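You operate a simulated robot arm through the tools that you are given. There is no shell and no other tool. Be economical: measure what you need, move in short steps, check, and stop when the job is done.

You run a simulated two-armed robot. Do the job below in one go: nothing can be reset, and whatever is moved stays where it is left.

TASK
Put two of the blue bobbins from the grey-top table on top of the small white box there. Fetch the green cone tube and stand it on the top of the wooden table. Fetch the grey cone tube from the grey-top table and stand it on the top of the low steel table. Take the brown brush and leave it on the top of the brown box behind the teal tray. Take the yellow tube from the grey-top table and put it on the shelf under the long wooden table. Put the medium blue cone on the grey-top table. Any order will do. Set down upright: green cone tube, grey cone tube, medium blue cone.
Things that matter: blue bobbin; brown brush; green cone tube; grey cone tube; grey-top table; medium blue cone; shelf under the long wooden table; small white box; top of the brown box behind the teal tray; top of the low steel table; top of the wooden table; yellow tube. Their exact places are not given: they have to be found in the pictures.

The check looks at the end state, three seconds after you hand in, the way a careful person would. Anything else that was tipped, shoved, dropped, spilled or broken makes it a failure.

THE ROBOT
Two 7-joint arms with three-finger grippers on one trunk, on a base that drives. Base frame: it is fixed to the floor where the robot stands at the start and does not move with it; the origin is under the middle of the robot, x ahead of it, y to its left, z up. Units: m, degrees, N and s.
The left shoulder is at the start at [0.07, 0.146, 1.262], the right one opposite. With the tool pointing down near the work surface each hand reaches from about 0.1 to 0.6 m from the robot's upright axis, wherever it stands, measured 20 degrees to its own side. Places, roughly: blue bobbin (5x5x17 cm) [0.7, -0.1, 0.9]; brown brush (6x4x5 cm) [0.5, -0.2, 0.9]; green cone tube (7x7x18 cm) [0.4, 0, 0.9]; grey cone tube (7x7x18 cm) [0.4, -0.1, 0.9]; grey-top table [0.9, 0, 0.8]; medium blue cone (11x11x18 cm) [1, -2, 0.8]; shelf under the long wooden table [-1.5, 0.4, 0.2]; small white box [1, 0, 1]; top of the brown box behind the teal tray [1.6, -3.4, 0.8]; top of the low steel table [0.9, -2.2, 0.7]; top of the wooden table [-1.4, -3.4, 0.8]; yellow tube (7x7x21 cm) [0.6, -0.2, 1]. Payload 2.2 kg a hand.
The TCP of each hand is the grasp point between the finger pads, 0.028 m short of the fingertips. In the tool frame z runs along the fingers and y along their closing line. Largest opening 0.102 m; the body of the gripper starts 0.071 m behind the TCP.
Orientation is told as [roll, pitch, yaw] about the base's x, y, z axes, in that order, counted from this pose: with the fingers straight down and closing along the base's y, the tool's x points along the base's -x, its y along +y and its z along -z.

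THE INTERFACE
- The arms move only by the tool send_rows. It takes "left_series", "right_series" or both (then of equal length, played together; a hand with none holds still); each is a list of rows, each a list of 6 numbers: the shift along the tool's x, y, z in m, then the turn, a rotation vector about the tool's x, y, z in degrees. In form: [[tx, ty, tz, ax, ay, az], ...]. A call has 1 to 20 rows; each row shifts and turns the commanded pose from where the row before left it, along the tool's axes as they then stand. "left_grip" and "right_grip" are, for a hand that has rows, the gripper command, from -1 (shut) to 1 (fully open), values between in proportion, set as the call begins (left out, the last holds). Each row takes 0.2 s and may step no farther than 0.05 m and 8.6 degrees from the row before; otherwise, or with a gripper value out of range, the whole call is refused. Where a pose cannot be reached the arm comes as near as it can. A force on the tool above 40 N (or 10 N above the force at the start of the call, whichever is more), or a blocked arm, ends the call early, and 0.2 s more pass. The fingers move at their own pace and stop on an object; they squeeze with about 25 N. The grip force told is the motor's: it shows also when the fingers shut on nothing. Time passes only in rows, and 0.2 s behind the last, so rows that do not move let the fingers close. It gives the time, the measured TCP pose, the force on the tool (base axes), the opening and the grip force at its end, in the units of the frame above (readings bear some noise), with the torque about the TCP (base axes, N m) and any sound that the robot's microphone picked up.
- Cameras (640 x 400 px; columns grow to the right, rows downward): "scene" is now at [0.1262, -0.0072, 1.4661]; the picture's right is [-0.10, -0.99, 0.00], its down [-0.79, 0.08, -0.61] and it looks along [0.60, -0.06, -0.79] (base axes); focal length 293 px, centre (320, 200). "left" rides on the left gripper at [0.072, 0.038, -0.086] in its tool frame; the picture's right is [-0.47, 0.88, 0.00], its down [-0.60, -0.32, -0.73] and it looks along [-0.65, -0.34, 0.68] (tool axes); focal length 256 px, centre (320, 200). "right" rides on the right gripper at [0.069, 0.044, -0.086] in its tool frame; the picture's right is [-0.53, 0.84, 0.00], its down [-0.58, -0.36, -0.73] and it looks along [-0.62, -0.39, 0.68] (tool axes); focal length 256 px, centre (320, 200).
- camera(camera): a new picture of that camera. It takes no simulated time.
- lift_body(by): slides the trunk up (or, below 0, down) by that many m; the arms and the scene camera ride with it, the base frame stays. It gives what a move gives, with no picture.
- base_move(legs): drives the robot by 1 to 6 legs, each [ahead, left, turn to the left] in m, m and degrees, along the robot's own axes; the way and the turn of a leg run together, so that a leg with both is an arc; at most 1.5 m and 180 degrees a leg. The arms and the cameras ride along, it lands a little off, and it stops where it bumps. It gives what a move gives.
- pan_tilt(pan, tilt): turns the head with the scene camera to pan (to the left, within 86 degrees either way) and tilt (down, from -29 to 69), counted from straight ahead of the robot. It gives what a move gives.
- measure_at(camera, pixels): for up to 12 pixels [column, row] of the newest picture of that camera ("zoom" is the newest enlarged one), the place [x, y, z] in the base frame of the surface seen there, good to about 0.003 m. It takes no simulated time.
- enlarge(camera, box): a new picture of the part [left, top, right, bottom] of that camera's present view, enlarged. It takes no simulated time.
- finish_job(): hands the job in; it is judged then, once.

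Work in short steps. Measure before you move; look again where a grasp or a placing could have gone wrong, and mend it. You have 138 turns and 160 pictures in all, those below and enlarged ones among them. Open the grippers and draw the arms clear of the work before you hand the job in, unless the task says otherwise; then end with one line.

The tools are called after ">>>" as name(argument=value, ...) on one line, values as JSON. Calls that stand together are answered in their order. send_rows: Moves the arms, as the interface text tells. Its arguments: {"type":"object","properties":{"left_series":{"type":"array"},"left_grip":{"type":"number"},"right_series":{"type":"array"},"right_grip":{"type":"number"}},"required":[]} The other tools are called the same way: lift_body (by) slides the trunk up or down; base_move (legs) drives the base; pan_tilt (pan, tilt) turns the head that bears the scene camera; camera (camera) takes a picture; measure_at (camera, pixels) gives the place of the surface under pixels of a picture; enlarge (camera, box) takes an enlarged picture of a part of a camera's view; finish_job () hands the job in.

At the start:

```text
clock: 0.0
left_position: [0.5011, 0.1529, 1.0908]
left_orientation: [-0.1, -0.1, 0.1]
left_ft_force: [0.2, 0.1, 0.6]
left_torque: [-0.05, 0.02, 0.03]
left_gripper_width: 0.1017
left_finger_force: 0.0
right_position: [0.4864, -0.3114, 1.1321]
right_orientation: [0.0, -0.1, 0.1]
right_ft_force: [0.2, -0.1, 0.5]
right_torque: [0.03, -0.03, -0.02]
right_gripper_width: 0.1021
right_finger_force: 0.1
trunk travel left (down, up): [-0.8, 0.14]
robot x, y, heading: [-0.0025, 0.0024, -0.1]
head pan, tilt: [-5.9, 52.6]
```

scene: 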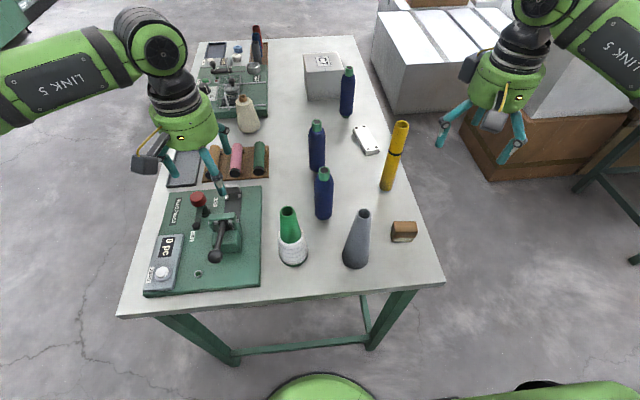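
right: 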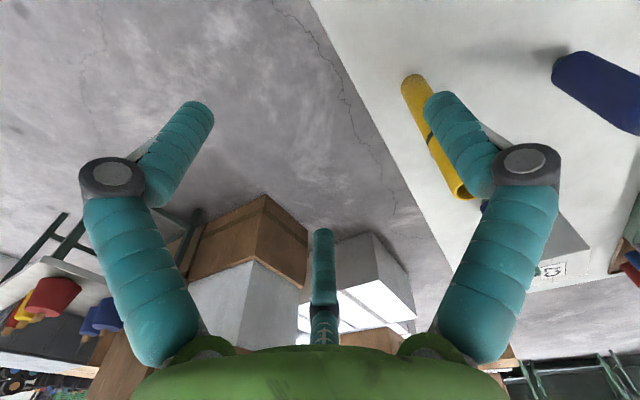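
left: 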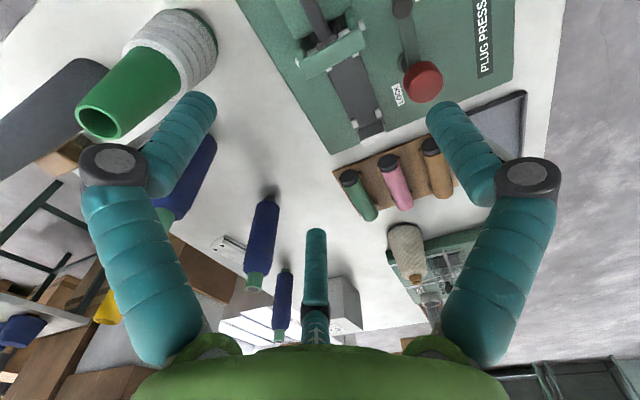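

The scene picture shows the three blue bobbins at about (323,195), (317,147), (347,93), the white box at (322,77), the yellow tube at (393,155), the brush at (404,231) and the cones at (290,240) and (358,240). I'll measure these first.

>>> measure_at(camera="scene", pixels=[[323, 174], [323, 212], [316, 125], [317, 166], [348, 71], [346, 112], [322, 61], [308, 57], [340, 57], [307, 72], [342, 70], [365, 140]])

>>> measure_at(camera="scene", pixels=[[289, 210], [292, 258], [363, 212], [355, 262], [401, 124], [387, 186], [404, 228], [393, 226], [415, 226], [404, 238], [430, 270], [300, 275]])

>>> enlarge(camera="scene", box=[260, 30, 440, 290])

```text
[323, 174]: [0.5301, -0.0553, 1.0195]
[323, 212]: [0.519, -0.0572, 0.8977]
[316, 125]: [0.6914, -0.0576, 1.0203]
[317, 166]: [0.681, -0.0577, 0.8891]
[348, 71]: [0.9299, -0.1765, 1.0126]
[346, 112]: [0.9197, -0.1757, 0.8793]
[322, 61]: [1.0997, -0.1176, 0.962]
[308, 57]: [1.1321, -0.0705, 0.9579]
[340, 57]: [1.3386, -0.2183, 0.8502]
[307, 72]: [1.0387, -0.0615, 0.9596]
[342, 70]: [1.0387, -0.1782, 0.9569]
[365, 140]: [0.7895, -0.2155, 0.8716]
```

```text
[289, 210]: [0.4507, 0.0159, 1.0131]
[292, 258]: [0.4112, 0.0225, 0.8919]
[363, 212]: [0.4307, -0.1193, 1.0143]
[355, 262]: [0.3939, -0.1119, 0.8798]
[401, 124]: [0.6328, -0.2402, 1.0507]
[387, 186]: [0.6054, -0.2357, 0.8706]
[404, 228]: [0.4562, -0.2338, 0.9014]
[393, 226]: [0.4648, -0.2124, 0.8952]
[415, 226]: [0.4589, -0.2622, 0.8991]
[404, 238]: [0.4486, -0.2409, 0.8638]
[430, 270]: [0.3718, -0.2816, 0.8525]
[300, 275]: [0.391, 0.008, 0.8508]
```

```text
1.54 times, centred on (350, 160) of scene
```

zoom: 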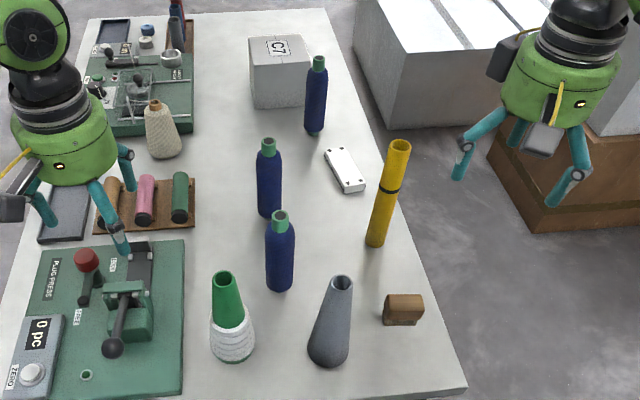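

Table top is about z 0.852, and the white box top is at 0.96. Now I pan the head to look around the room for the driving space and the other targets.

>>> pan_tilt(pan=-50, tilt=28)

>>> camera(camera="scene")

>>> pan_tilt(pan=0, tilt=20)

>>> camera(camera="scene")

>>> pan_tilt(pan=-86, tilt=28)

>>> camera(camera="scene")

>>> pan_tilt(pan=80, tilt=30)

>>> camera(camera="scene")

```text
clock: 1.1
left_position: [0.5014, 0.153, 1.0901]
left_orientation: [0.0, 0.1, 0.0]
left_ft_force: [-1.0, 0.6, 0.1]
left_torque: [0.0, 0.0, -0.01]
left_gripper_width: 0.1022
left_finger_force: 0.0
right_position: [0.487, -0.3115, 1.1321]
right_orientation: [0.0, 0.0, 0.0]
right_ft_force: [0.0, 0.5, 0.4]
right_torque: [0.02, 0.01, 0.01]
right_gripper_width: 0.102
right_finger_force: 0.1
trunk travel left (down, up): [-0.8, 0.14]
robot x, y, heading: [-0.001, -0.0008, 0.0]
head pan, tilt: [-50.0, 28.0]
```

```text
155 pictures are left
```

scene: 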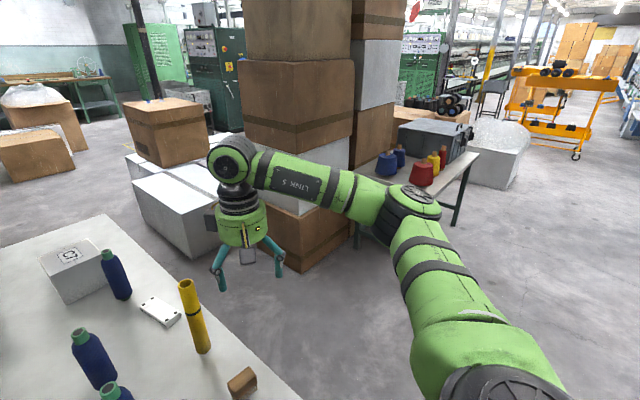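

```text
clock: 2.3
left_position: [0.5012, 0.1534, 1.0901]
left_orientation: [-0.1, 0.0, 0.1]
left_ft_force: [-0.2, 0.5, 0.9]
left_torque: [0.01, 0.02, 0.02]
left_gripper_width: 0.1019
left_finger_force: 0.1
right_position: [0.4864, -0.3114, 1.1315]
right_orientation: [0.0, -0.1, 0.0]
right_ft_force: [0.4, -1.0, -0.4]
right_torque: [-0.02, 0.03, 0.0]
right_gripper_width: 0.1022
right_finger_force: 0.0
trunk travel left (down, up): [-0.8, 0.14]
robot x, y, heading: [-0.0003, -0.0048, -0.0]
head pan, tilt: [0.0, 20.0]
```

```text
154 pictures are left
```

scene: 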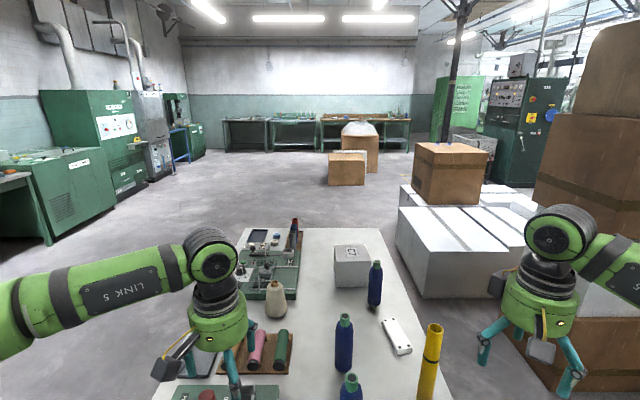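

```text
clock: 3.9
left_position: [0.5008, 0.153, 1.091]
left_orientation: [0.0, -0.1, 0.1]
left_ft_force: [0.5, -0.1, 0.2]
left_torque: [0.0, -0.02, -0.02]
left_gripper_width: 0.102
left_finger_force: 0.0
right_position: [0.4868, -0.3113, 1.131]
right_orientation: [-0.1, 0.0, 0.1]
right_ft_force: [-0.3, -0.4, 0.5]
right_torque: [-0.01, 0.0, 0.02]
right_gripper_width: 0.1021
right_finger_force: 0.0
trunk travel left (down, up): [-0.8, 0.14]
robot x, y, heading: [0.0003, 0.0014, 0.1]
head pan, tilt: [-85.9, 28.0]
```

```text
153 pictures are left
```

scene: 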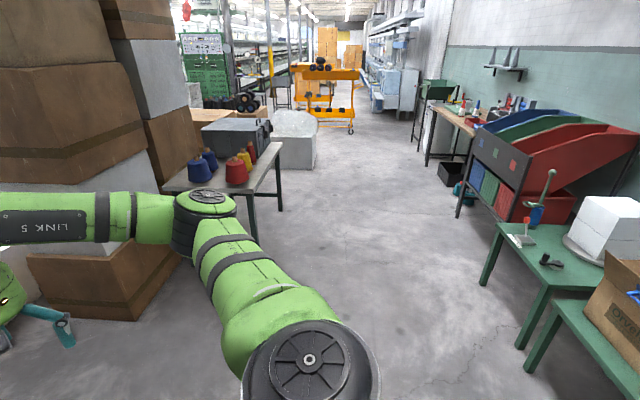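

```text
clock: 6.4
left_position: [0.4998, 0.1528, 1.0898]
left_orientation: [-0.1, 0.0, 0.1]
left_ft_force: [0.5, -0.5, -0.4]
left_torque: [0.01, 0.03, 0.03]
left_gripper_width: 0.102
left_finger_force: 0.1
right_position: [0.487, -0.3097, 1.1326]
right_orientation: [0.0, 0.0, 0.0]
right_ft_force: [0.3, 0.8, -0.4]
right_torque: [0.0, 0.0, 0.03]
right_gripper_width: 0.1021
right_finger_force: 0.1
trunk travel left (down, up): [-0.8, 0.14]
robot x, y, heading: [0.0021, -0.0032, -0.2]
head pan, tilt: [80.0, 30.0]
```

```text
152 pictures are left
```

scene: 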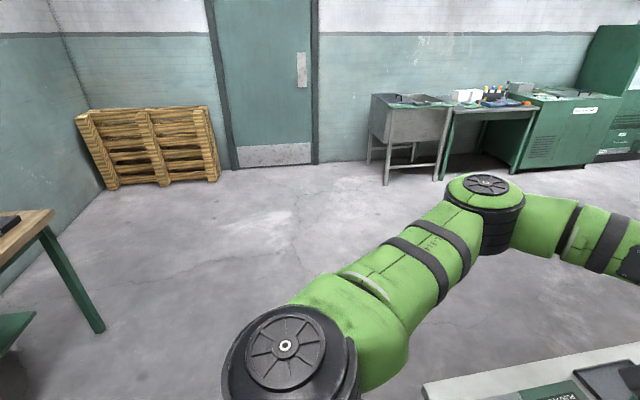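

Left of the grey-top table and its far side look clear. I'll look straight down for the base edge and measure table extents and crates.

>>> pan_tilt(pan=-45, tilt=55)

>>> camera(camera="scene")

>>> measure_at(camera="scene", pixels=[[100, 100], [200, 50], [250, 250], [300, 350]])

>>> pan_tilt(pan=0, tilt=50)

>>> camera(camera="scene")

>>> measure_at(camera="scene", pixels=[[320, 395], [320, 385], [250, 398], [410, 398], [410, 75], [330, 10], [420, 110], [170, 40], [100, 270], [380, 290], [500, 120], [310, 340]])

```text
clock: 8.5
left_position: [0.5015, 0.1541, 1.0911]
left_orientation: [-0.1, -0.1, 0.1]
left_ft_force: [0.0, -0.5, 0.1]
left_torque: [0.01, 0.0, 0.03]
left_gripper_width: 0.1019
left_finger_force: 0.1
right_position: [0.4866, -0.3119, 1.1317]
right_orientation: [0.0, 0.1, 0.0]
right_ft_force: [-0.3, 0.4, -0.3]
right_torque: [-0.03, -0.01, 0.0]
right_gripper_width: 0.102
right_finger_force: 0.0
trunk travel left (down, up): [-0.8, 0.14]
robot x, y, heading: [-0.0024, -0.0008, -0.3]
head pan, tilt: [-45.0, 55.0]
```

```text
151 pictures are left
```

scene: 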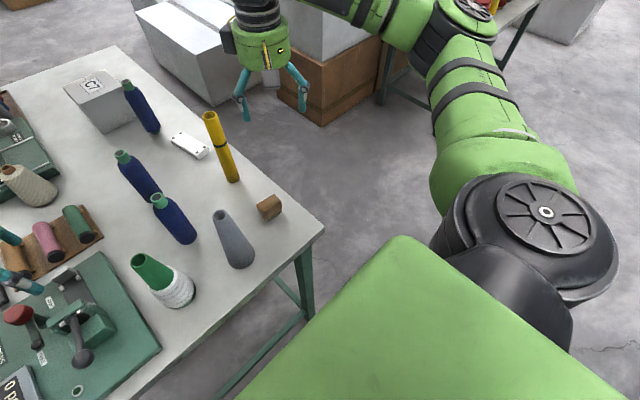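

```text
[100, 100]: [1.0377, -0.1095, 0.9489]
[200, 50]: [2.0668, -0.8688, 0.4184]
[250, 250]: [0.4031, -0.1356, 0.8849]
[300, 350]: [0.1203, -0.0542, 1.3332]
```

```text
clock: 9.6
left_position: [0.5011, 0.1536, 1.091]
left_orientation: [0.0, 0.1, 0.0]
left_ft_force: [-0.6, 0.1, 0.1]
left_torque: [0.01, -0.03, 0.01]
left_gripper_width: 0.1019
left_finger_force: 0.0
right_position: [0.4856, -0.3119, 1.1325]
right_orientation: [0.0, 0.0, 0.0]
right_ft_force: [-0.3, -0.2, 0.7]
right_torque: [0.01, -0.01, 0.02]
right_gripper_width: 0.1022
right_finger_force: 0.0
trunk travel left (down, up): [-0.8, 0.14]
robot x, y, heading: [0.0001, -0.0005, -0.1]
head pan, tilt: [0.0, 50.0]
```

```text
150 pictures are left
```

scene: 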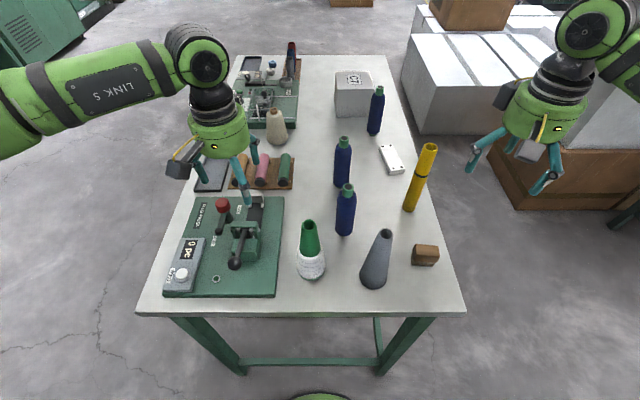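

```text
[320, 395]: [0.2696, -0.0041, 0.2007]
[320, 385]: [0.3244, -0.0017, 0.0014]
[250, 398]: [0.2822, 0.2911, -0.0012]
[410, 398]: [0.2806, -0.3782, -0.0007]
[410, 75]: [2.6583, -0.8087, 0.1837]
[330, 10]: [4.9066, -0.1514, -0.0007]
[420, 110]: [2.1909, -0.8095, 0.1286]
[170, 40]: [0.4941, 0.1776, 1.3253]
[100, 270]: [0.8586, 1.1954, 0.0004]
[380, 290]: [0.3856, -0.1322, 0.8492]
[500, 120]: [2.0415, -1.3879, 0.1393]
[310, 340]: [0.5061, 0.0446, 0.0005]
```

Base front edge is at about x 0.28; table front edge about 0.365. Bobbin A axis is about (0.544,-0.060). I move the open right hand above it, and check the clearance on the table's right side.

>>> measure_at(camera="scene", pixels=[[513, 205], [487, 165], [419, 130], [404, 85], [635, 205], [396, 90], [463, 310], [384, 60], [237, 60], [140, 310], [374, 310], [385, 370]])

>>> send_rows(right_series=[[-0.0096, 0.042, 0, 0, 0, 0], [-0.0096, 0.042, 0, 0, 0, 0], [-0.0096, 0.042, 0, 0, 0, 0], [-0.0096, 0.042, 0, 0, 0, 0], [-0.0096, 0.042, 0, 0, 0, 0], [-0.0096, 0.042, 0, 0, 0, 0], [0, 0, 0, 0, 0, 0]], right_grip=1)

>>> camera(camera="scene")

```text
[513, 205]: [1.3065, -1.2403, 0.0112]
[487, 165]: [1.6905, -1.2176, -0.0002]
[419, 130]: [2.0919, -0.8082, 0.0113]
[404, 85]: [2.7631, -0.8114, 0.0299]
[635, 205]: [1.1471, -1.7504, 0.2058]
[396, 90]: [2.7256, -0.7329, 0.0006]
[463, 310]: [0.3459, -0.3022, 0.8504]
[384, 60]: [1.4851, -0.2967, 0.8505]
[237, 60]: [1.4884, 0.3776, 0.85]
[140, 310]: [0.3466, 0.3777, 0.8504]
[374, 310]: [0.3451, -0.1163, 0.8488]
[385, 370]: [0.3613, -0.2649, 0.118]
```

```text
clock: 11.2
left_position: [0.5014, 0.152, 1.0891]
left_orientation: [0.0, 0.0, 0.1]
left_ft_force: [0.2, -0.4, 0.1]
left_torque: [0.0, 0.01, -0.04]
left_gripper_width: 0.1021
left_finger_force: 0.1
right_position: [0.5435, -0.0591, 1.1317]
right_orientation: [0.0, -0.1, -0.2]
right_ft_force: [0.4, -0.3, 0.0]
right_torque: [0.03, -0.06, -0.01]
right_gripper_width: 0.102
right_finger_force: 0.0
trunk travel left (down, up): [-0.8, 0.14]
robot x, y, heading: [0.0005, 0.0017, 0.1]
head pan, tilt: [0.0, 50.0]
```

```text
149 pictures are left
```

scene: 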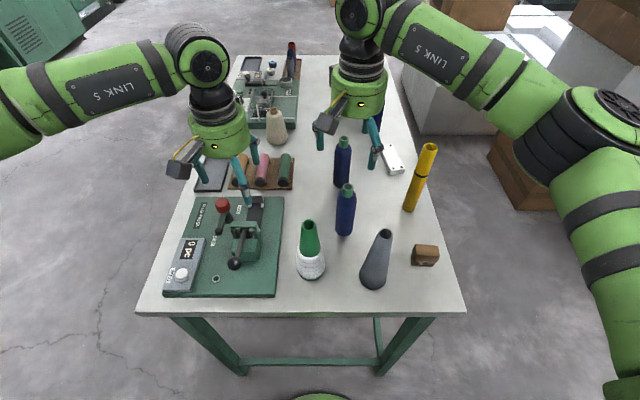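

The hand is at (0.5435,-0.059) over bobbin A. Now descend to z 0.965 and close.

>>> send_rows(right_series=[[0, 0, 0.042, 0, 0, 0], [0, 0, 0.042, 0, 0, 0], [0, 0, 0.042, 0, 0, 0], [0, 0, 0.04, 0, 0, 0], [0, 0, 0, 0, 0, 0]])

>>> camera(camera="right")

>>> send_rows(right_series=[[0, 0, 0, 0, 0, 0], [0, 0, 0, 0, 0, 0], [0, 0, 0, 0, 0, 0]], right_grip=-1)

>>> camera(camera="right")

```text
clock: 12.4
left_position: [0.5015, 0.1529, 1.091]
left_orientation: [0.1, 0.0, 0.1]
left_ft_force: [-0.2, -0.3, -0.1]
left_torque: [0.0, -0.04, -0.05]
left_gripper_width: 0.1021
left_finger_force: 0.1
right_position: [0.543, -0.0598, 0.9659]
right_orientation: [0.0, -0.1, 0.0]
right_ft_force: [0.5, 0.2, 0.0]
right_torque: [0.01, 0.0, 0.0]
right_gripper_width: 0.102
right_finger_force: 0.2
trunk travel left (down, up): [-0.8, 0.14]
robot x, y, heading: [0.0011, -0.0013, 0.1]
head pan, tilt: [0.0, 50.0]
```

```text
148 pictures are left
```

right: 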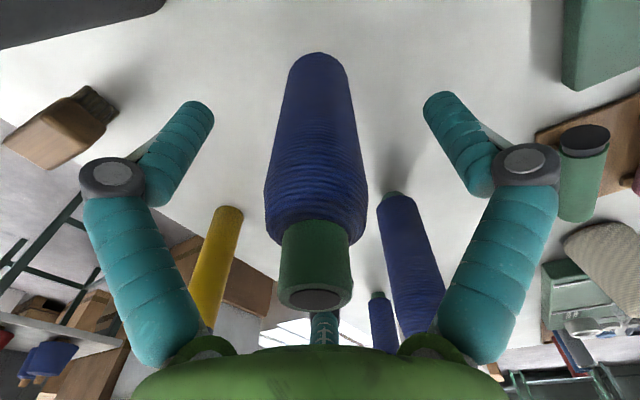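

```text
clock: 13.2
left_position: [0.5009, 0.1532, 1.0911]
left_orientation: [0.0, -0.2, 0.1]
left_ft_force: [-0.2, -0.5, -1.0]
left_torque: [-0.03, -0.02, -0.02]
left_gripper_width: 0.102
left_finger_force: 0.0
right_position: [0.5437, -0.0582, 0.9678]
right_orientation: [0.0, -0.1, 0.1]
right_ft_force: [0.3, 0.4, 7.1]
right_torque: [0.04, -0.24, 0.01]
right_gripper_width: 0.0423
right_finger_force: 24.7
trunk travel left (down, up): [-0.8, 0.14]
robot x, y, heading: [-0.0006, 0.0015, 0.0]
head pan, tilt: [0.0, 50.0]
```

```text
147 pictures are left
```

right: 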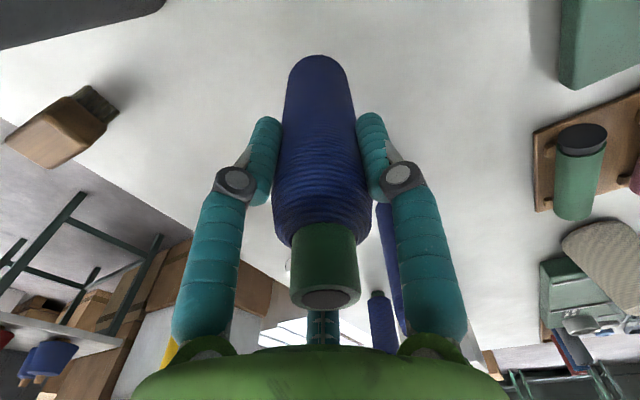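

Grip is firm (opening 0.042). Lift both hands to z≈1.2, clear of all tops, then drive to the right side of the table.

>>> send_rows(right_series=[[0, 0, -0.047, 0, 0, 0], [0, 0, -0.047, 0, 0, 0], [0, 0, -0.047, 0, 0, 0], [0, 0, -0.047, 0, 0, 0], [0, 0, -0.047, 0, 0, 0]], left_series=[[0, 0, -0.022, 0, 0, 0], [0, 0, -0.022, 0, 0, 0], [0, 0, -0.022, 0, 0, 0], [0, 0, -0.022, 0, 0, 0], [0, 0, -0.022, 0, 0, 0]])

>>> base_move(legs=[[-0.2, 0, 0], [0, -0.85, 0], [0, 0, 90], [0, -1.15, 0]])

>>> camera(camera="scene")

```text
clock: 14.4
left_position: [0.4991, 0.1533, 1.2013]
left_orientation: [0.1, -0.2, 0.1]
left_ft_force: [-0.3, -0.2, 0.4]
left_torque: [-0.04, -0.03, -0.04]
left_gripper_width: 0.1018
left_finger_force: 0.0
right_position: [0.5419, -0.0591, 1.2031]
right_orientation: [0.0, 0.0, 0.1]
right_ft_force: [1.0, 0.1, -1.9]
right_torque: [0.0, -0.05, -0.01]
right_gripper_width: 0.042
right_finger_force: 25.6
trunk travel left (down, up): [-0.8, 0.14]
robot x, y, heading: [0.0047, 0.0001, -0.0]
head pan, tilt: [0.0, 50.0]
```

```text
clock: 29.4
left_position: [0.8162, -0.3632, 1.2]
left_orientation: [0.1, 0.0, 89.0]
left_ft_force: [0.8, 0.5, -0.5]
left_torque: [-0.02, 0.0, 0.0]
left_gripper_width: 0.1017
left_finger_force: 0.2
right_position: [1.0294, -0.3246, 1.1998]
right_orientation: [0.0, 0.1, 88.9]
right_ft_force: [-0.6, -0.5, -0.8]
right_torque: [-0.02, -0.02, 0.05]
right_gripper_width: 0.0423
right_finger_force: 24.9
trunk travel left (down, up): [-0.8, 0.14]
robot x, y, heading: [0.958, -0.8659, 89.1]
head pan, tilt: [0.0, 50.0]
```

```text
146 pictures are left
```

scene: 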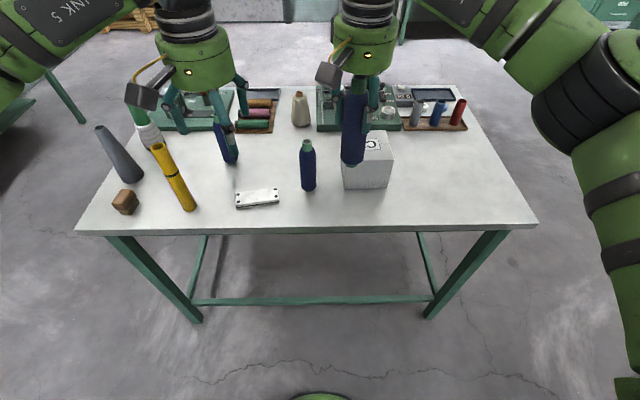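

I'm at (0.958,-0.866), heading 89°. Drive 0.2 ahead and measure bobbin C and the box.

>>> base_move(legs=[[0.2, 0, 1]])

>>> camera(camera="scene")

```text
clock: 31.0
left_position: [0.8089, -0.1711, 1.2016]
left_orientation: [-0.1, -0.2, 90.1]
left_ft_force: [0.0, -0.3, -0.8]
left_torque: [0.02, -0.02, -0.01]
left_gripper_width: 0.1022
left_finger_force: 0.1
right_position: [1.0213, -0.1291, 1.2031]
right_orientation: [0.1, -0.3, 90.0]
right_ft_force: [0.1, 0.6, -0.9]
right_torque: [0.03, 0.0, -0.02]
right_gripper_width: 0.0423
right_finger_force: 25.1
trunk travel left (down, up): [-0.8, 0.14]
robot x, y, heading: [0.9603, -0.6663, 90.0]
head pan, tilt: [0.0, 50.0]
```

```text
145 pictures are left
```

scene: 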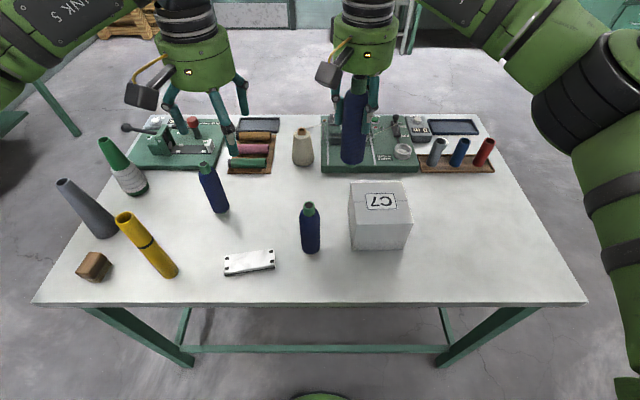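

Measure C's front and the box top corners at (350,182),(397,180),(412,220),(350,223).

>>> measure_at(camera="scene", pixels=[[309, 211], [310, 240], [303, 235], [318, 235], [352, 184], [396, 182], [408, 218], [352, 222], [380, 203], [355, 160], [380, 235], [299, 158]])

```text
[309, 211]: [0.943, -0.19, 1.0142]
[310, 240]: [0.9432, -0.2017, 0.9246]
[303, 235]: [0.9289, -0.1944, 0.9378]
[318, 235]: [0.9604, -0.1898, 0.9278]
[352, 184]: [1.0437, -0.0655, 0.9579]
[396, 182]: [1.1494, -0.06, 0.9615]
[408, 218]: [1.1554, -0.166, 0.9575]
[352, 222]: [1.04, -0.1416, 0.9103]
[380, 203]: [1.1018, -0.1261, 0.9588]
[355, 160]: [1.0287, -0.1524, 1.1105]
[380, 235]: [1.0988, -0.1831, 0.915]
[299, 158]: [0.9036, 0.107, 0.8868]
```

Box top spans x 1.037–1.157, y −0.18…−0.058 at z 0.96; C's axis is (0.944,−0.177). Place A at (1.097,−0.086).

>>> send_rows(right_series=[[-0.0215, -0.038, 0, 0, 0, 0], [-0.0215, -0.038, 0, 0, 0, 0], [0, 0, 0.04, 0, 0, 0], [0, 0, 0.04, 0, 0, 0], [0, 0, 0.028, 0, 0, 0], [0, 0, 0, 0, 0, 0]])

>>> enlarge(camera="scene", box=[280, 80, 460, 270])

```text
clock: 32.4
left_position: [0.808, -0.1675, 1.2002]
left_orientation: [0.0, 0.1, 90.0]
left_ft_force: [0.1, 0.1, 0.1]
left_torque: [-0.02, -0.02, -0.01]
left_gripper_width: 0.1019
left_finger_force: 0.0
right_position: [1.0963, -0.0835, 1.0945]
right_orientation: [0.0, 0.0, 90.0]
right_ft_force: [0.3, -0.1, -0.5]
right_torque: [0.0, -0.01, 0.04]
right_gripper_width: 0.0422
right_finger_force: 25.1
trunk travel left (down, up): [-0.8, 0.14]
robot x, y, heading: [0.9604, -0.6731, 89.9]
head pan, tilt: [0.0, 50.0]
```

```text
2.11 times, centred on (370, 175) of scene
```

zoom: 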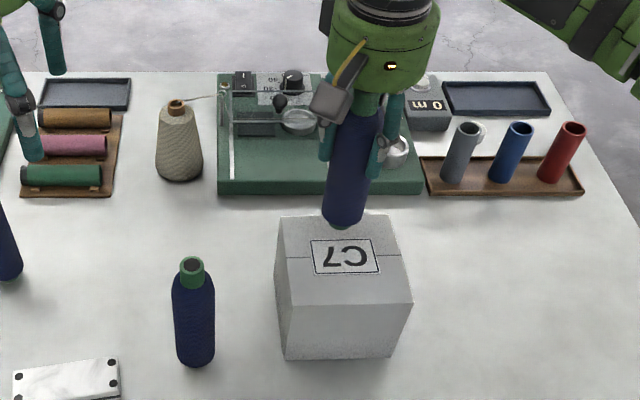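

The bobbin hangs just above the far half of the box; check its bottom position.

>>> measure_at(camera="zoom", pixels=[[343, 220], [328, 212], [358, 212], [343, 200], [285, 218], [395, 218]])

>>> send_rows(right_series=[[0, 0, 0.008, 0, 0, 0], [0, 0, 0.005, 0, 0, 0], [0, 0, 0.003, 0, 0, 0], [0, 0, 0, 0, 0, 0]])

```text
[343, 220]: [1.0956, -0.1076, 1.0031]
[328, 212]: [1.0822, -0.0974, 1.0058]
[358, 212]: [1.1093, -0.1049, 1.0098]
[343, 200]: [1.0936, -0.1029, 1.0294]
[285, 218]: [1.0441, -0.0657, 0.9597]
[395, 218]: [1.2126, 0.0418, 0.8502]
```

```text
clock: 33.4
left_position: [0.8094, -0.1678, 1.201]
left_orientation: [0.0, 0.0, 90.0]
left_ft_force: [0.1, 0.0, 0.1]
left_torque: [-0.03, 0.04, 0.0]
left_gripper_width: 0.102
left_finger_force: 0.0
right_position: [1.0979, -0.0836, 1.0775]
right_orientation: [-0.1, 0.0, 90.0]
right_ft_force: [0.8, -0.1, -1.6]
right_torque: [0.02, 0.03, -0.02]
right_gripper_width: 0.0423
right_finger_force: 24.7
trunk travel left (down, up): [-0.8, 0.14]
robot x, y, heading: [0.9599, -0.6707, 89.8]
head pan, tilt: [0.0, 50.0]
```

No contact yet at 1.0775; continue down in 2 mm steps.

>>> send_rows(right_series=[[0, 0, 0.002, 0, 0, 0], [0, 0, 0.002, 0, 0, 0], [0, 0, 0.002, 0, 0, 0], [0, 0, 0, 0, 0, 0]])

>>> enlarge(camera="scene", box=[320, 110, 430, 260])

```text
clock: 34.4
left_position: [0.8088, -0.1713, 1.2014]
left_orientation: [0.0, -0.1, 89.9]
left_ft_force: [0.4, -0.2, 0.2]
left_torque: [0.0, -0.04, -0.02]
left_gripper_width: 0.1019
left_finger_force: 0.1
right_position: [1.096, -0.084, 1.0769]
right_orientation: [0.2, -0.4, 89.9]
right_ft_force: [2.3, 2.7, 23.3]
right_torque: [0.44, -0.13, -0.04]
right_gripper_width: 0.0424
right_finger_force: 25.6
trunk travel left (down, up): [-0.8, 0.14]
robot x, y, heading: [0.9616, -0.6685, 89.9]
head pan, tilt: [0.0, 50.0]
```

```text
2.67 times, centred on (375, 185) of scene
```

zoom: 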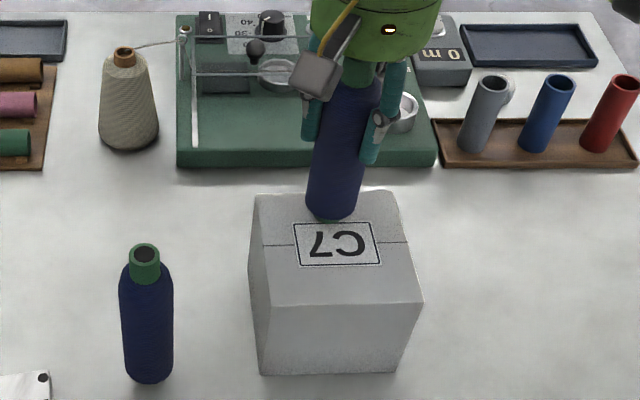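

Contact (23 N). Ease up 3 mm, open, and rise.

>>> send_rows(right_series=[[0, 0, -0.002, 0, 0, 0], [0, 0, -0.002, 0, 0, 0], [0, 0, 0, 0, 0, 0]])

>>> send_rows(right_series=[[0, 0, 0, 0, 0, 0], [0, 0, 0, 0, 0, 0], [0, 0, 0, 0, 0, 0], [0, 0, -0.03, 0, 0, 0], [0, 0, -0.04, 0, 0, 0], [0, 0, -0.05, 0, 0, 0], [0, 0, -0.04, 0, 0, 0]], right_grip=0.8)

>>> enlarge(camera="scene", box=[280, 80, 460, 270])

```text
clock: 35.2
left_position: [0.8082, -0.1696, 1.202]
left_orientation: [0.1, -0.1, 90.0]
left_ft_force: [1.2, 0.0, 0.9]
left_torque: [0.0, 0.02, 0.0]
left_gripper_width: 0.1021
left_finger_force: 0.1
right_position: [1.0959, -0.0833, 1.077]
right_orientation: [0.0, -0.1, 90.0]
right_ft_force: [1.4, 2.7, 12.7]
right_torque: [0.38, 0.03, -0.03]
right_gripper_width: 0.0424
right_finger_force: 24.6
trunk travel left (down, up): [-0.8, 0.14]
robot x, y, heading: [0.9622, -0.6696, 89.9]
head pan, tilt: [0.0, 50.0]
```

```text
clock: 36.8
left_position: [0.8079, -0.1689, 1.2016]
left_orientation: [-0.2, -0.1, 90.0]
left_ft_force: [-0.3, 0.9, -0.8]
left_torque: [0.03, -0.05, -0.01]
left_gripper_width: 0.1021
left_finger_force: 0.0
right_position: [1.0966, -0.0827, 1.237]
right_orientation: [-0.1, -0.1, 90.0]
right_ft_force: [-0.1, 0.0, 1.7]
right_torque: [0.03, -0.01, 0.02]
right_gripper_width: 0.092
right_finger_force: 0.1
trunk travel left (down, up): [-0.8, 0.14]
robot x, y, heading: [0.964, -0.6681, 89.9]
head pan, tilt: [0.0, 50.0]
```

```text
2.11 times, centred on (370, 175) of scene
```

zoom: 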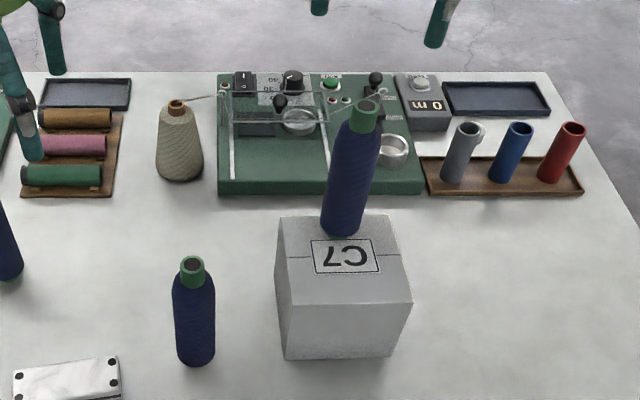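

A stands on the box. Move the right hand away to (1.2,−0.28) and the left hand over C at (0.944,−0.177), then descend.

>>> send_rows(right_series=[[0.04, -0.02, 0, 0, 0, 0], [0.04, -0.02, 0, 0, 0, 0], [0.04, -0.02, 0, 0, 0, 0], [0.04, -0.02, 0, 0, 0, 0], [0.04, -0.02, 0, 0, 0, 0], [0, 0, 0, 0, 0, 0]], left_series=[[0.0016, -0.0272, 0, 0, 0, 0], [0.0016, -0.0272, 0, 0, 0, 0], [0.0016, -0.0272, 0, 0, 0, 0], [0.0016, -0.0272, 0, 0, 0, 0], [0.0016, -0.0272, 0, 0, 0, 0], [0, 0, 0, 0, 0, 0]])

>>> camera(camera="scene")

>>> camera(camera="left")

```text
clock: 38.2
left_position: [0.9434, -0.175, 1.1993]
left_orientation: [-0.2, -0.1, 90.1]
left_ft_force: [-1.2, -0.1, 0.4]
left_torque: [-0.03, -0.06, -0.01]
left_gripper_width: 0.1018
left_finger_force: 0.0
right_position: [1.1962, -0.2831, 1.2361]
right_orientation: [-0.1, 0.0, 90.1]
right_ft_force: [0.2, 0.7, -0.5]
right_torque: [0.0, -0.03, 0.02]
right_gripper_width: 0.0918
right_finger_force: 0.0
trunk travel left (down, up): [-0.8, 0.14]
robot x, y, heading: [0.9592, -0.6709, 90.0]
head pan, tilt: [0.0, 50.0]
```

```text
141 pictures are left
```

scene: 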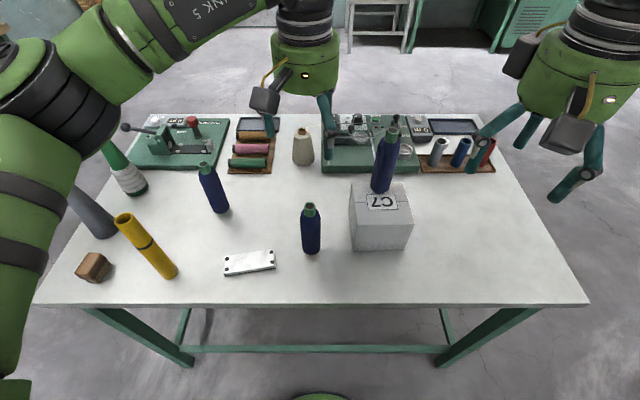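

```text
140 pictures are left
```

left: 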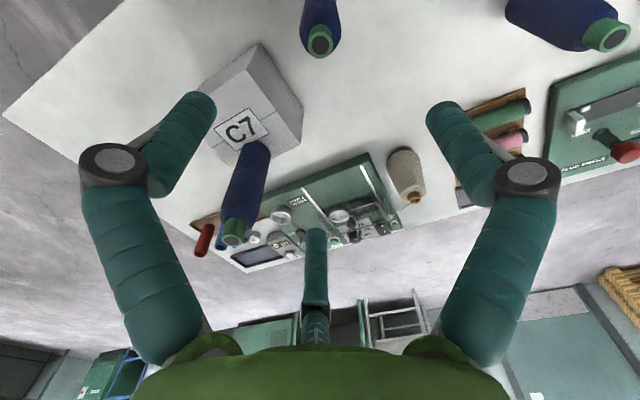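

Left hand centered over C with room; descend 0.231 and close.

>>> send_rows(left_series=[[0, 0, 0.046, 0, 0, 0], [0, 0, 0.046, 0, 0, 0], [0, 0, 0.046, 0, 0, 0], [0, 0, 0.046, 0, 0, 0], [0, 0, 0.044, 0, 0, 0], [0, 0, 0, 0, 0, 0]])

>>> send_rows(left_series=[[0, 0, 0, 0, 0, 0], [0, 0, 0, 0, 0, 0], [0, 0, 0, 0, 0, 0]], left_grip=-1)

>>> send_rows(left_series=[[0, 0, -0.046, 0, 0, 0], [0, 0, -0.046, 0, 0, 0], [0, 0, -0.046, 0, 0, 0], [0, 0, -0.03, 0, 0, 0], [0, 0, 0, 0, 0, 0]])

>>> camera(camera="scene")

```text
clock: 39.6
left_position: [0.9449, -0.1745, 0.9729]
left_orientation: [0.0, -0.2, 90.0]
left_ft_force: [1.1, 0.5, 0.5]
left_torque: [0.01, 0.02, 0.02]
left_gripper_width: 0.1018
left_finger_force: 0.2
right_position: [1.1978, -0.2853, 1.2357]
right_orientation: [0.0, -0.1, 90.1]
right_ft_force: [0.6, 0.0, -0.2]
right_torque: [0.02, -0.01, 0.02]
right_gripper_width: 0.0919
right_finger_force: 0.0
trunk travel left (down, up): [-0.8, 0.14]
robot x, y, heading: [0.9633, -0.6671, 90.0]
head pan, tilt: [0.0, 50.0]
```

```text
clock: 40.4
left_position: [0.9449, -0.1737, 0.9737]
left_orientation: [-0.2, -0.2, 90.0]
left_ft_force: [-0.9, 1.7, 10.3]
left_torque: [0.28, -0.02, 0.04]
left_gripper_width: 0.0459
left_finger_force: 25.1
right_position: [1.1985, -0.2863, 1.2359]
right_orientation: [0.0, -0.2, 90.1]
right_ft_force: [-0.5, -0.8, -0.1]
right_torque: [-0.02, 0.01, 0.02]
right_gripper_width: 0.0917
right_finger_force: 0.1
trunk travel left (down, up): [-0.8, 0.14]
robot x, y, heading: [0.9592, -0.6689, 89.9]
head pan, tilt: [0.0, 50.0]
```

```text
clock: 41.6
left_position: [0.945, -0.1757, 1.1412]
left_orientation: [0.0, -0.1, 90.0]
left_ft_force: [0.4, -0.1, -1.3]
left_torque: [-0.01, 0.02, 0.0]
left_gripper_width: 0.046
left_finger_force: 24.5
right_position: [1.1963, -0.2822, 1.2366]
right_orientation: [0.0, 0.2, 89.9]
right_ft_force: [-0.7, -0.1, 0.9]
right_torque: [-0.04, 0.04, 0.0]
right_gripper_width: 0.0918
right_finger_force: 0.0
trunk travel left (down, up): [-0.8, 0.14]
robot x, y, heading: [0.9622, -0.6685, 90.0]
head pan, tilt: [0.0, 50.0]
```

```text
139 pictures are left
```

scene: 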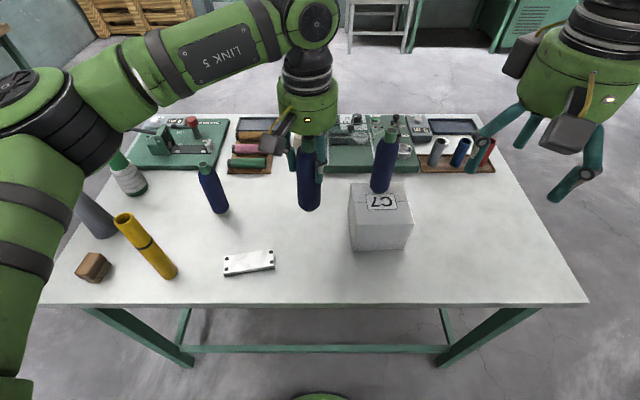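

C is gripped (0.046). Move it over the near half of the box at (1.097,−0.150), right hand moving farther aside, then lower near contact.

>>> send_rows(right_series=[[0.02, -0.03, 0, 0, 0, 0], [0.02, -0.03, 0, 0, 0, 0], [0.02, -0.03, 0, 0, 0, 0], [0.02, -0.03, 0, 0, 0, 0], [0, 0, 0, 0, 0, 0], [0, 0, 0, 0, 0, 0], [0, 0, 0, 0, 0, 0]], left_series=[[0, -0.03, 0, 0, 0, 0], [-0.006, -0.041, 0, 0, 0, 0], [-0.01, -0.041, 0, 0, 0, 0], [-0.01, -0.04, 0, 0, 0, 0], [0, 0, 0.03, 0, 0, 0], [0, 0, 0.02, 0, 0, 0], [0, 0, 0, 0, 0, 0]])

>>> enlarge(camera="scene", box=[280, 80, 460, 270])

```text
clock: 43.2
left_position: [1.0983, -0.1503, 1.0906]
left_orientation: [0.2, -0.1, 89.9]
left_ft_force: [-0.7, 0.5, -0.9]
left_torque: [0.0, 0.04, -0.03]
left_gripper_width: 0.0423
left_finger_force: 24.3
right_position: [1.3203, -0.3642, 1.2365]
right_orientation: [0.2, -0.1, 90.0]
right_ft_force: [0.5, -0.6, 0.2]
right_torque: [-0.01, 0.03, 0.02]
right_gripper_width: 0.0918
right_finger_force: 0.0
trunk travel left (down, up): [-0.8, 0.14]
robot x, y, heading: [0.9603, -0.6705, 90.2]
head pan, tilt: [0.0, 50.0]
```

```text
2.11 times, centred on (370, 175) of scene
```

zoom: 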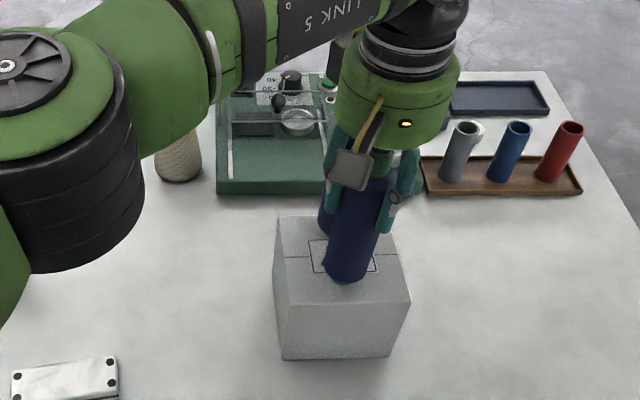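

Width changed a bit (0.046→0.042), so it may have shifted a few mm; lower in small steps to contact.

>>> send_rows(left_series=[[0, 0, 0.003, 0, 0, 0], [0, 0, 0.002, 0, 0, 0], [0, 0, 0.002, 0, 0, 0], [0, 0, 0.002, 0, 0, 0], [0, 0, 0, 0, 0, 0]])

>>> enlarge(camera="scene", box=[320, 110, 430, 260])

```text
clock: 44.4
left_position: [1.0966, -0.1503, 1.0845]
left_orientation: [0.0, -0.3, 90.2]
left_ft_force: [-0.4, 3.2, 20.2]
left_torque: [0.3, -0.11, 0.0]
left_gripper_width: 0.0426
left_finger_force: 24.8
right_position: [1.3175, -0.3648, 1.2363]
right_orientation: [0.0, 0.0, 90.0]
right_ft_force: [-0.4, 0.3, -0.3]
right_torque: [-0.01, 0.01, -0.03]
right_gripper_width: 0.0917
right_finger_force: 0.0
trunk travel left (down, up): [-0.8, 0.14]
robot x, y, heading: [0.9633, -0.6703, 89.7]
head pan, tilt: [0.0, 50.0]
```

```text
2.67 times, centred on (375, 185) of scene
```

zoom: 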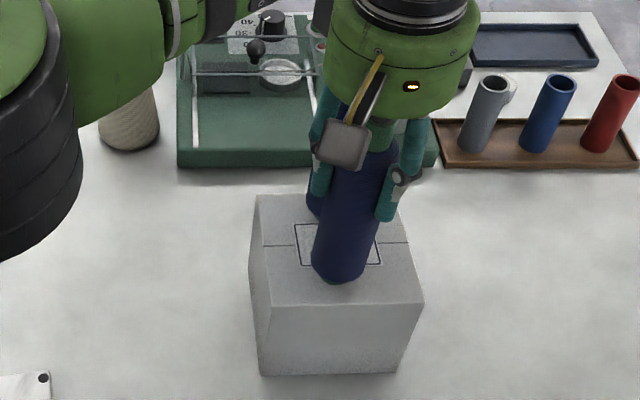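

Contact at 20 N. Ease 4 mm, open and rise straight up.

>>> send_rows(left_series=[[0, 0, -0.002, 0, 0, 0], [0, 0, -0.002, 0, 0, 0], [0, 0, 0, 0, 0, 0]])

>>> send_rows(left_series=[[0, 0, 0, 0, 0, 0], [0, 0, 0, 0, 0, 0], [0, 0, 0, 0, 0, 0], [0, 0, -0.03, 0, 0, 0], [0, 0, -0.04, 0, 0, 0], [0, 0, -0.05, 0, 0, 0], [0, 0, -0.04, 0, 0, 0]], left_grip=0.8)

>>> send_rows(left_series=[[0.02, 0.04, 0, 0, 0, 0], [0.03, 0.04, 0, 0, 0, 0], [0.03, 0.04, 0, 0, 0, 0], [0.03, 0.04, 0, 0, 0, 0], [0.0, 0.04, 0, 0, 0, 0], [0, 0.04, 0, 0, 0, 0]])

>>> camera(camera="scene")

```text
clock: 45.2
left_position: [1.0967, -0.152, 1.0846]
left_orientation: [-0.1, 0.2, 90.0]
left_ft_force: [0.2, -0.3, -1.7]
left_torque: [0.01, 0.0, 0.01]
left_gripper_width: 0.0425
left_finger_force: 25.1
right_position: [1.317, -0.3621, 1.2355]
right_orientation: [0.0, 0.0, 89.9]
right_ft_force: [-0.4, -1.0, 0.0]
right_torque: [-0.04, -0.01, 0.02]
right_gripper_width: 0.0918
right_finger_force: 0.0
trunk travel left (down, up): [-0.8, 0.14]
robot x, y, heading: [0.9601, -0.671, 90.1]
head pan, tilt: [0.0, 50.0]
```

```text
clock: 46.8
left_position: [1.0733, -0.1504, 1.2201]
left_orientation: [-0.1, -0.1, 90.1]
left_ft_force: [-1.1, -0.2, -0.6]
left_torque: [0.02, 0.01, 0.0]
left_gripper_width: 0.0918
left_finger_force: 0.0
left hand out of reach, approached as far as the arm can: row 6, 7
right_position: [1.3169, -0.3642, 1.2354]
right_orientation: [0.1, 0.0, 90.1]
right_ft_force: [-0.5, -0.1, 0.2]
right_torque: [-0.01, -0.01, -0.02]
right_gripper_width: 0.0916
right_finger_force: 0.0
trunk travel left (down, up): [-0.8, 0.14]
robot x, y, heading: [0.9654, -0.67, 89.9]
head pan, tilt: [0.0, 50.0]
```

```text
clock: 48.2
left_position: [0.8328, -0.2595, 1.2213]
left_orientation: [-0.1, 0.0, 90.0]
left_ft_force: [0.4, -0.5, -1.4]
left_torque: [-0.01, -0.03, -0.02]
left_gripper_width: 0.0917
left_finger_force: 0.1
right_position: [1.3171, -0.3636, 1.2347]
right_orientation: [-0.1, 0.0, 90.0]
right_ft_force: [-0.8, -0.8, 1.2]
right_torque: [-0.02, 0.01, 0.01]
right_gripper_width: 0.0917
right_finger_force: 0.0
trunk travel left (down, up): [-0.8, 0.14]
robot x, y, heading: [0.9615, -0.6708, 90.1]
head pan, tilt: [0.0, 50.0]
```

```text
136 pictures are left
```

scene: 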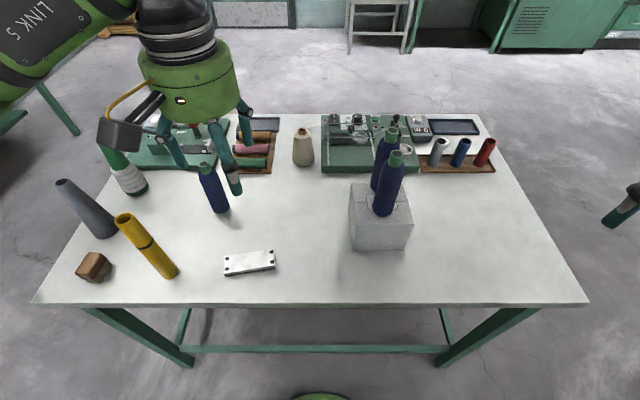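

Both bobbins stand on the box. Next drive left along the table to x≈0.42 for the grey cone tube (left hand) and the brush (right hand).

>>> base_move(legs=[[0, 0.54, 0]])

>>> camera(camera="scene")

```text
clock: 51.3
left_position: [0.2991, -0.2563, 1.2198]
left_orientation: [0.1, -0.1, 89.7]
left_ft_force: [0.4, -0.4, 0.1]
left_torque: [0.01, 0.02, 0.0]
left_gripper_width: 0.0917
left_finger_force: 0.1
right_position: [0.7797, -0.363, 1.2348]
right_orientation: [0.1, 0.0, 89.7]
right_ft_force: [0.3, 0.0, -0.6]
right_torque: [0.0, 0.03, -0.01]
right_gripper_width: 0.092
right_finger_force: 0.0
trunk travel left (down, up): [-0.8, 0.14]
robot x, y, heading: [0.4212, -0.6642, 89.7]
head pan, tilt: [0.0, 50.0]
```

```text
135 pictures are left
```

scene: 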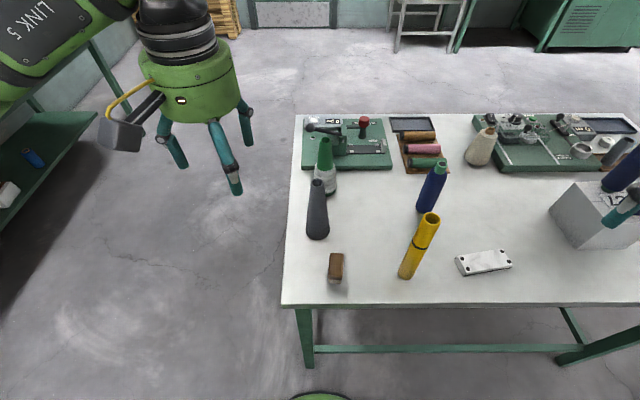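

Enlarge and measure the grey cone, brush, yellow tube and green cone.

>>> enlarge(camera="scene", box=[280, 110, 460, 310])

>>> measure_at(camera="scene", pixels=[[317, 188], [318, 215], [307, 228], [328, 228], [336, 255], [331, 256], [342, 256], [335, 277], [411, 265], [430, 222], [324, 185], [325, 145]])

```text
2.00 times, centred on (370, 210) of scene
```

zoom: 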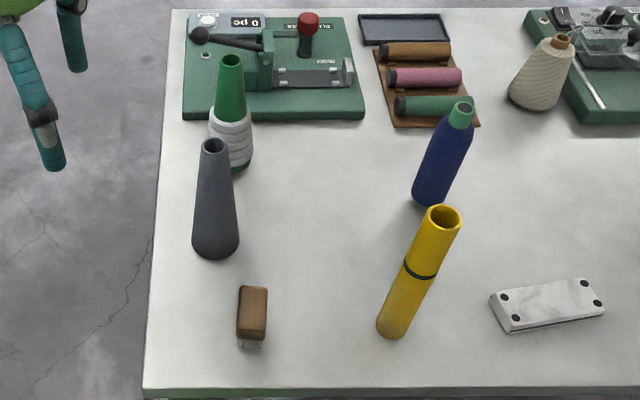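

```text
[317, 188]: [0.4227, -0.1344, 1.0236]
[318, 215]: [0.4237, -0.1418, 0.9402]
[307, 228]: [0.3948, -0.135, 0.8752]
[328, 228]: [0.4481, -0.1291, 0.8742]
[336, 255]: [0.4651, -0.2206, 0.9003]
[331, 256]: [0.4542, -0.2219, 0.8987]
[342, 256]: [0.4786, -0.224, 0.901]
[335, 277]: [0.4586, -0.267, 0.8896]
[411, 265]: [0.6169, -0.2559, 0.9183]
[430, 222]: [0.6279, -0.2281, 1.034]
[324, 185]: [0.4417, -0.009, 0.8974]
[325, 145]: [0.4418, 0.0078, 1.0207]
```

Grey cone axis (0.422,−0.119); brush centre about (0.464,−0.241), its thin side along x. Move the left hand over the grey cone and descend to z 0.965.

>>> send_rows(left_series=[[-0.0343, -0.0307, 0, 0, 0, 0], [-0.0343, -0.0307, 0, 0, 0, 0], [-0.0343, -0.0307, 0, 0, 0, 0], [-0.0343, -0.0307, 0, 0, 0, 0], [0, 0, 0.04, 0, 0, 0], [0, 0, 0.04, 0, 0, 0], [0, 0, 0, 0, 0, 0]])

>>> camera(camera="left")

```text
clock: 52.9
left_position: [0.4223, -0.1192, 1.1407]
left_orientation: [0.1, -0.1, 89.7]
left_ft_force: [0.6, 0.5, -0.2]
left_torque: [0.03, 0.02, -0.03]
left_gripper_width: 0.092
left_finger_force: 0.0
right_position: [0.7807, -0.3639, 1.2354]
right_orientation: [0.1, 0.1, 89.7]
right_ft_force: [0.8, -0.5, 0.1]
right_torque: [0.01, 0.04, 0.03]
right_gripper_width: 0.0916
right_finger_force: 0.0
trunk travel left (down, up): [-0.8, 0.14]
robot x, y, heading: [0.4222, -0.6678, 89.5]
head pan, tilt: [0.0, 50.0]
```

```text
133 pictures are left
```

left: 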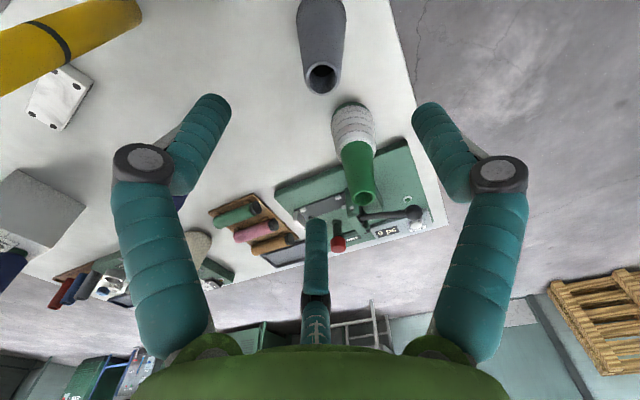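

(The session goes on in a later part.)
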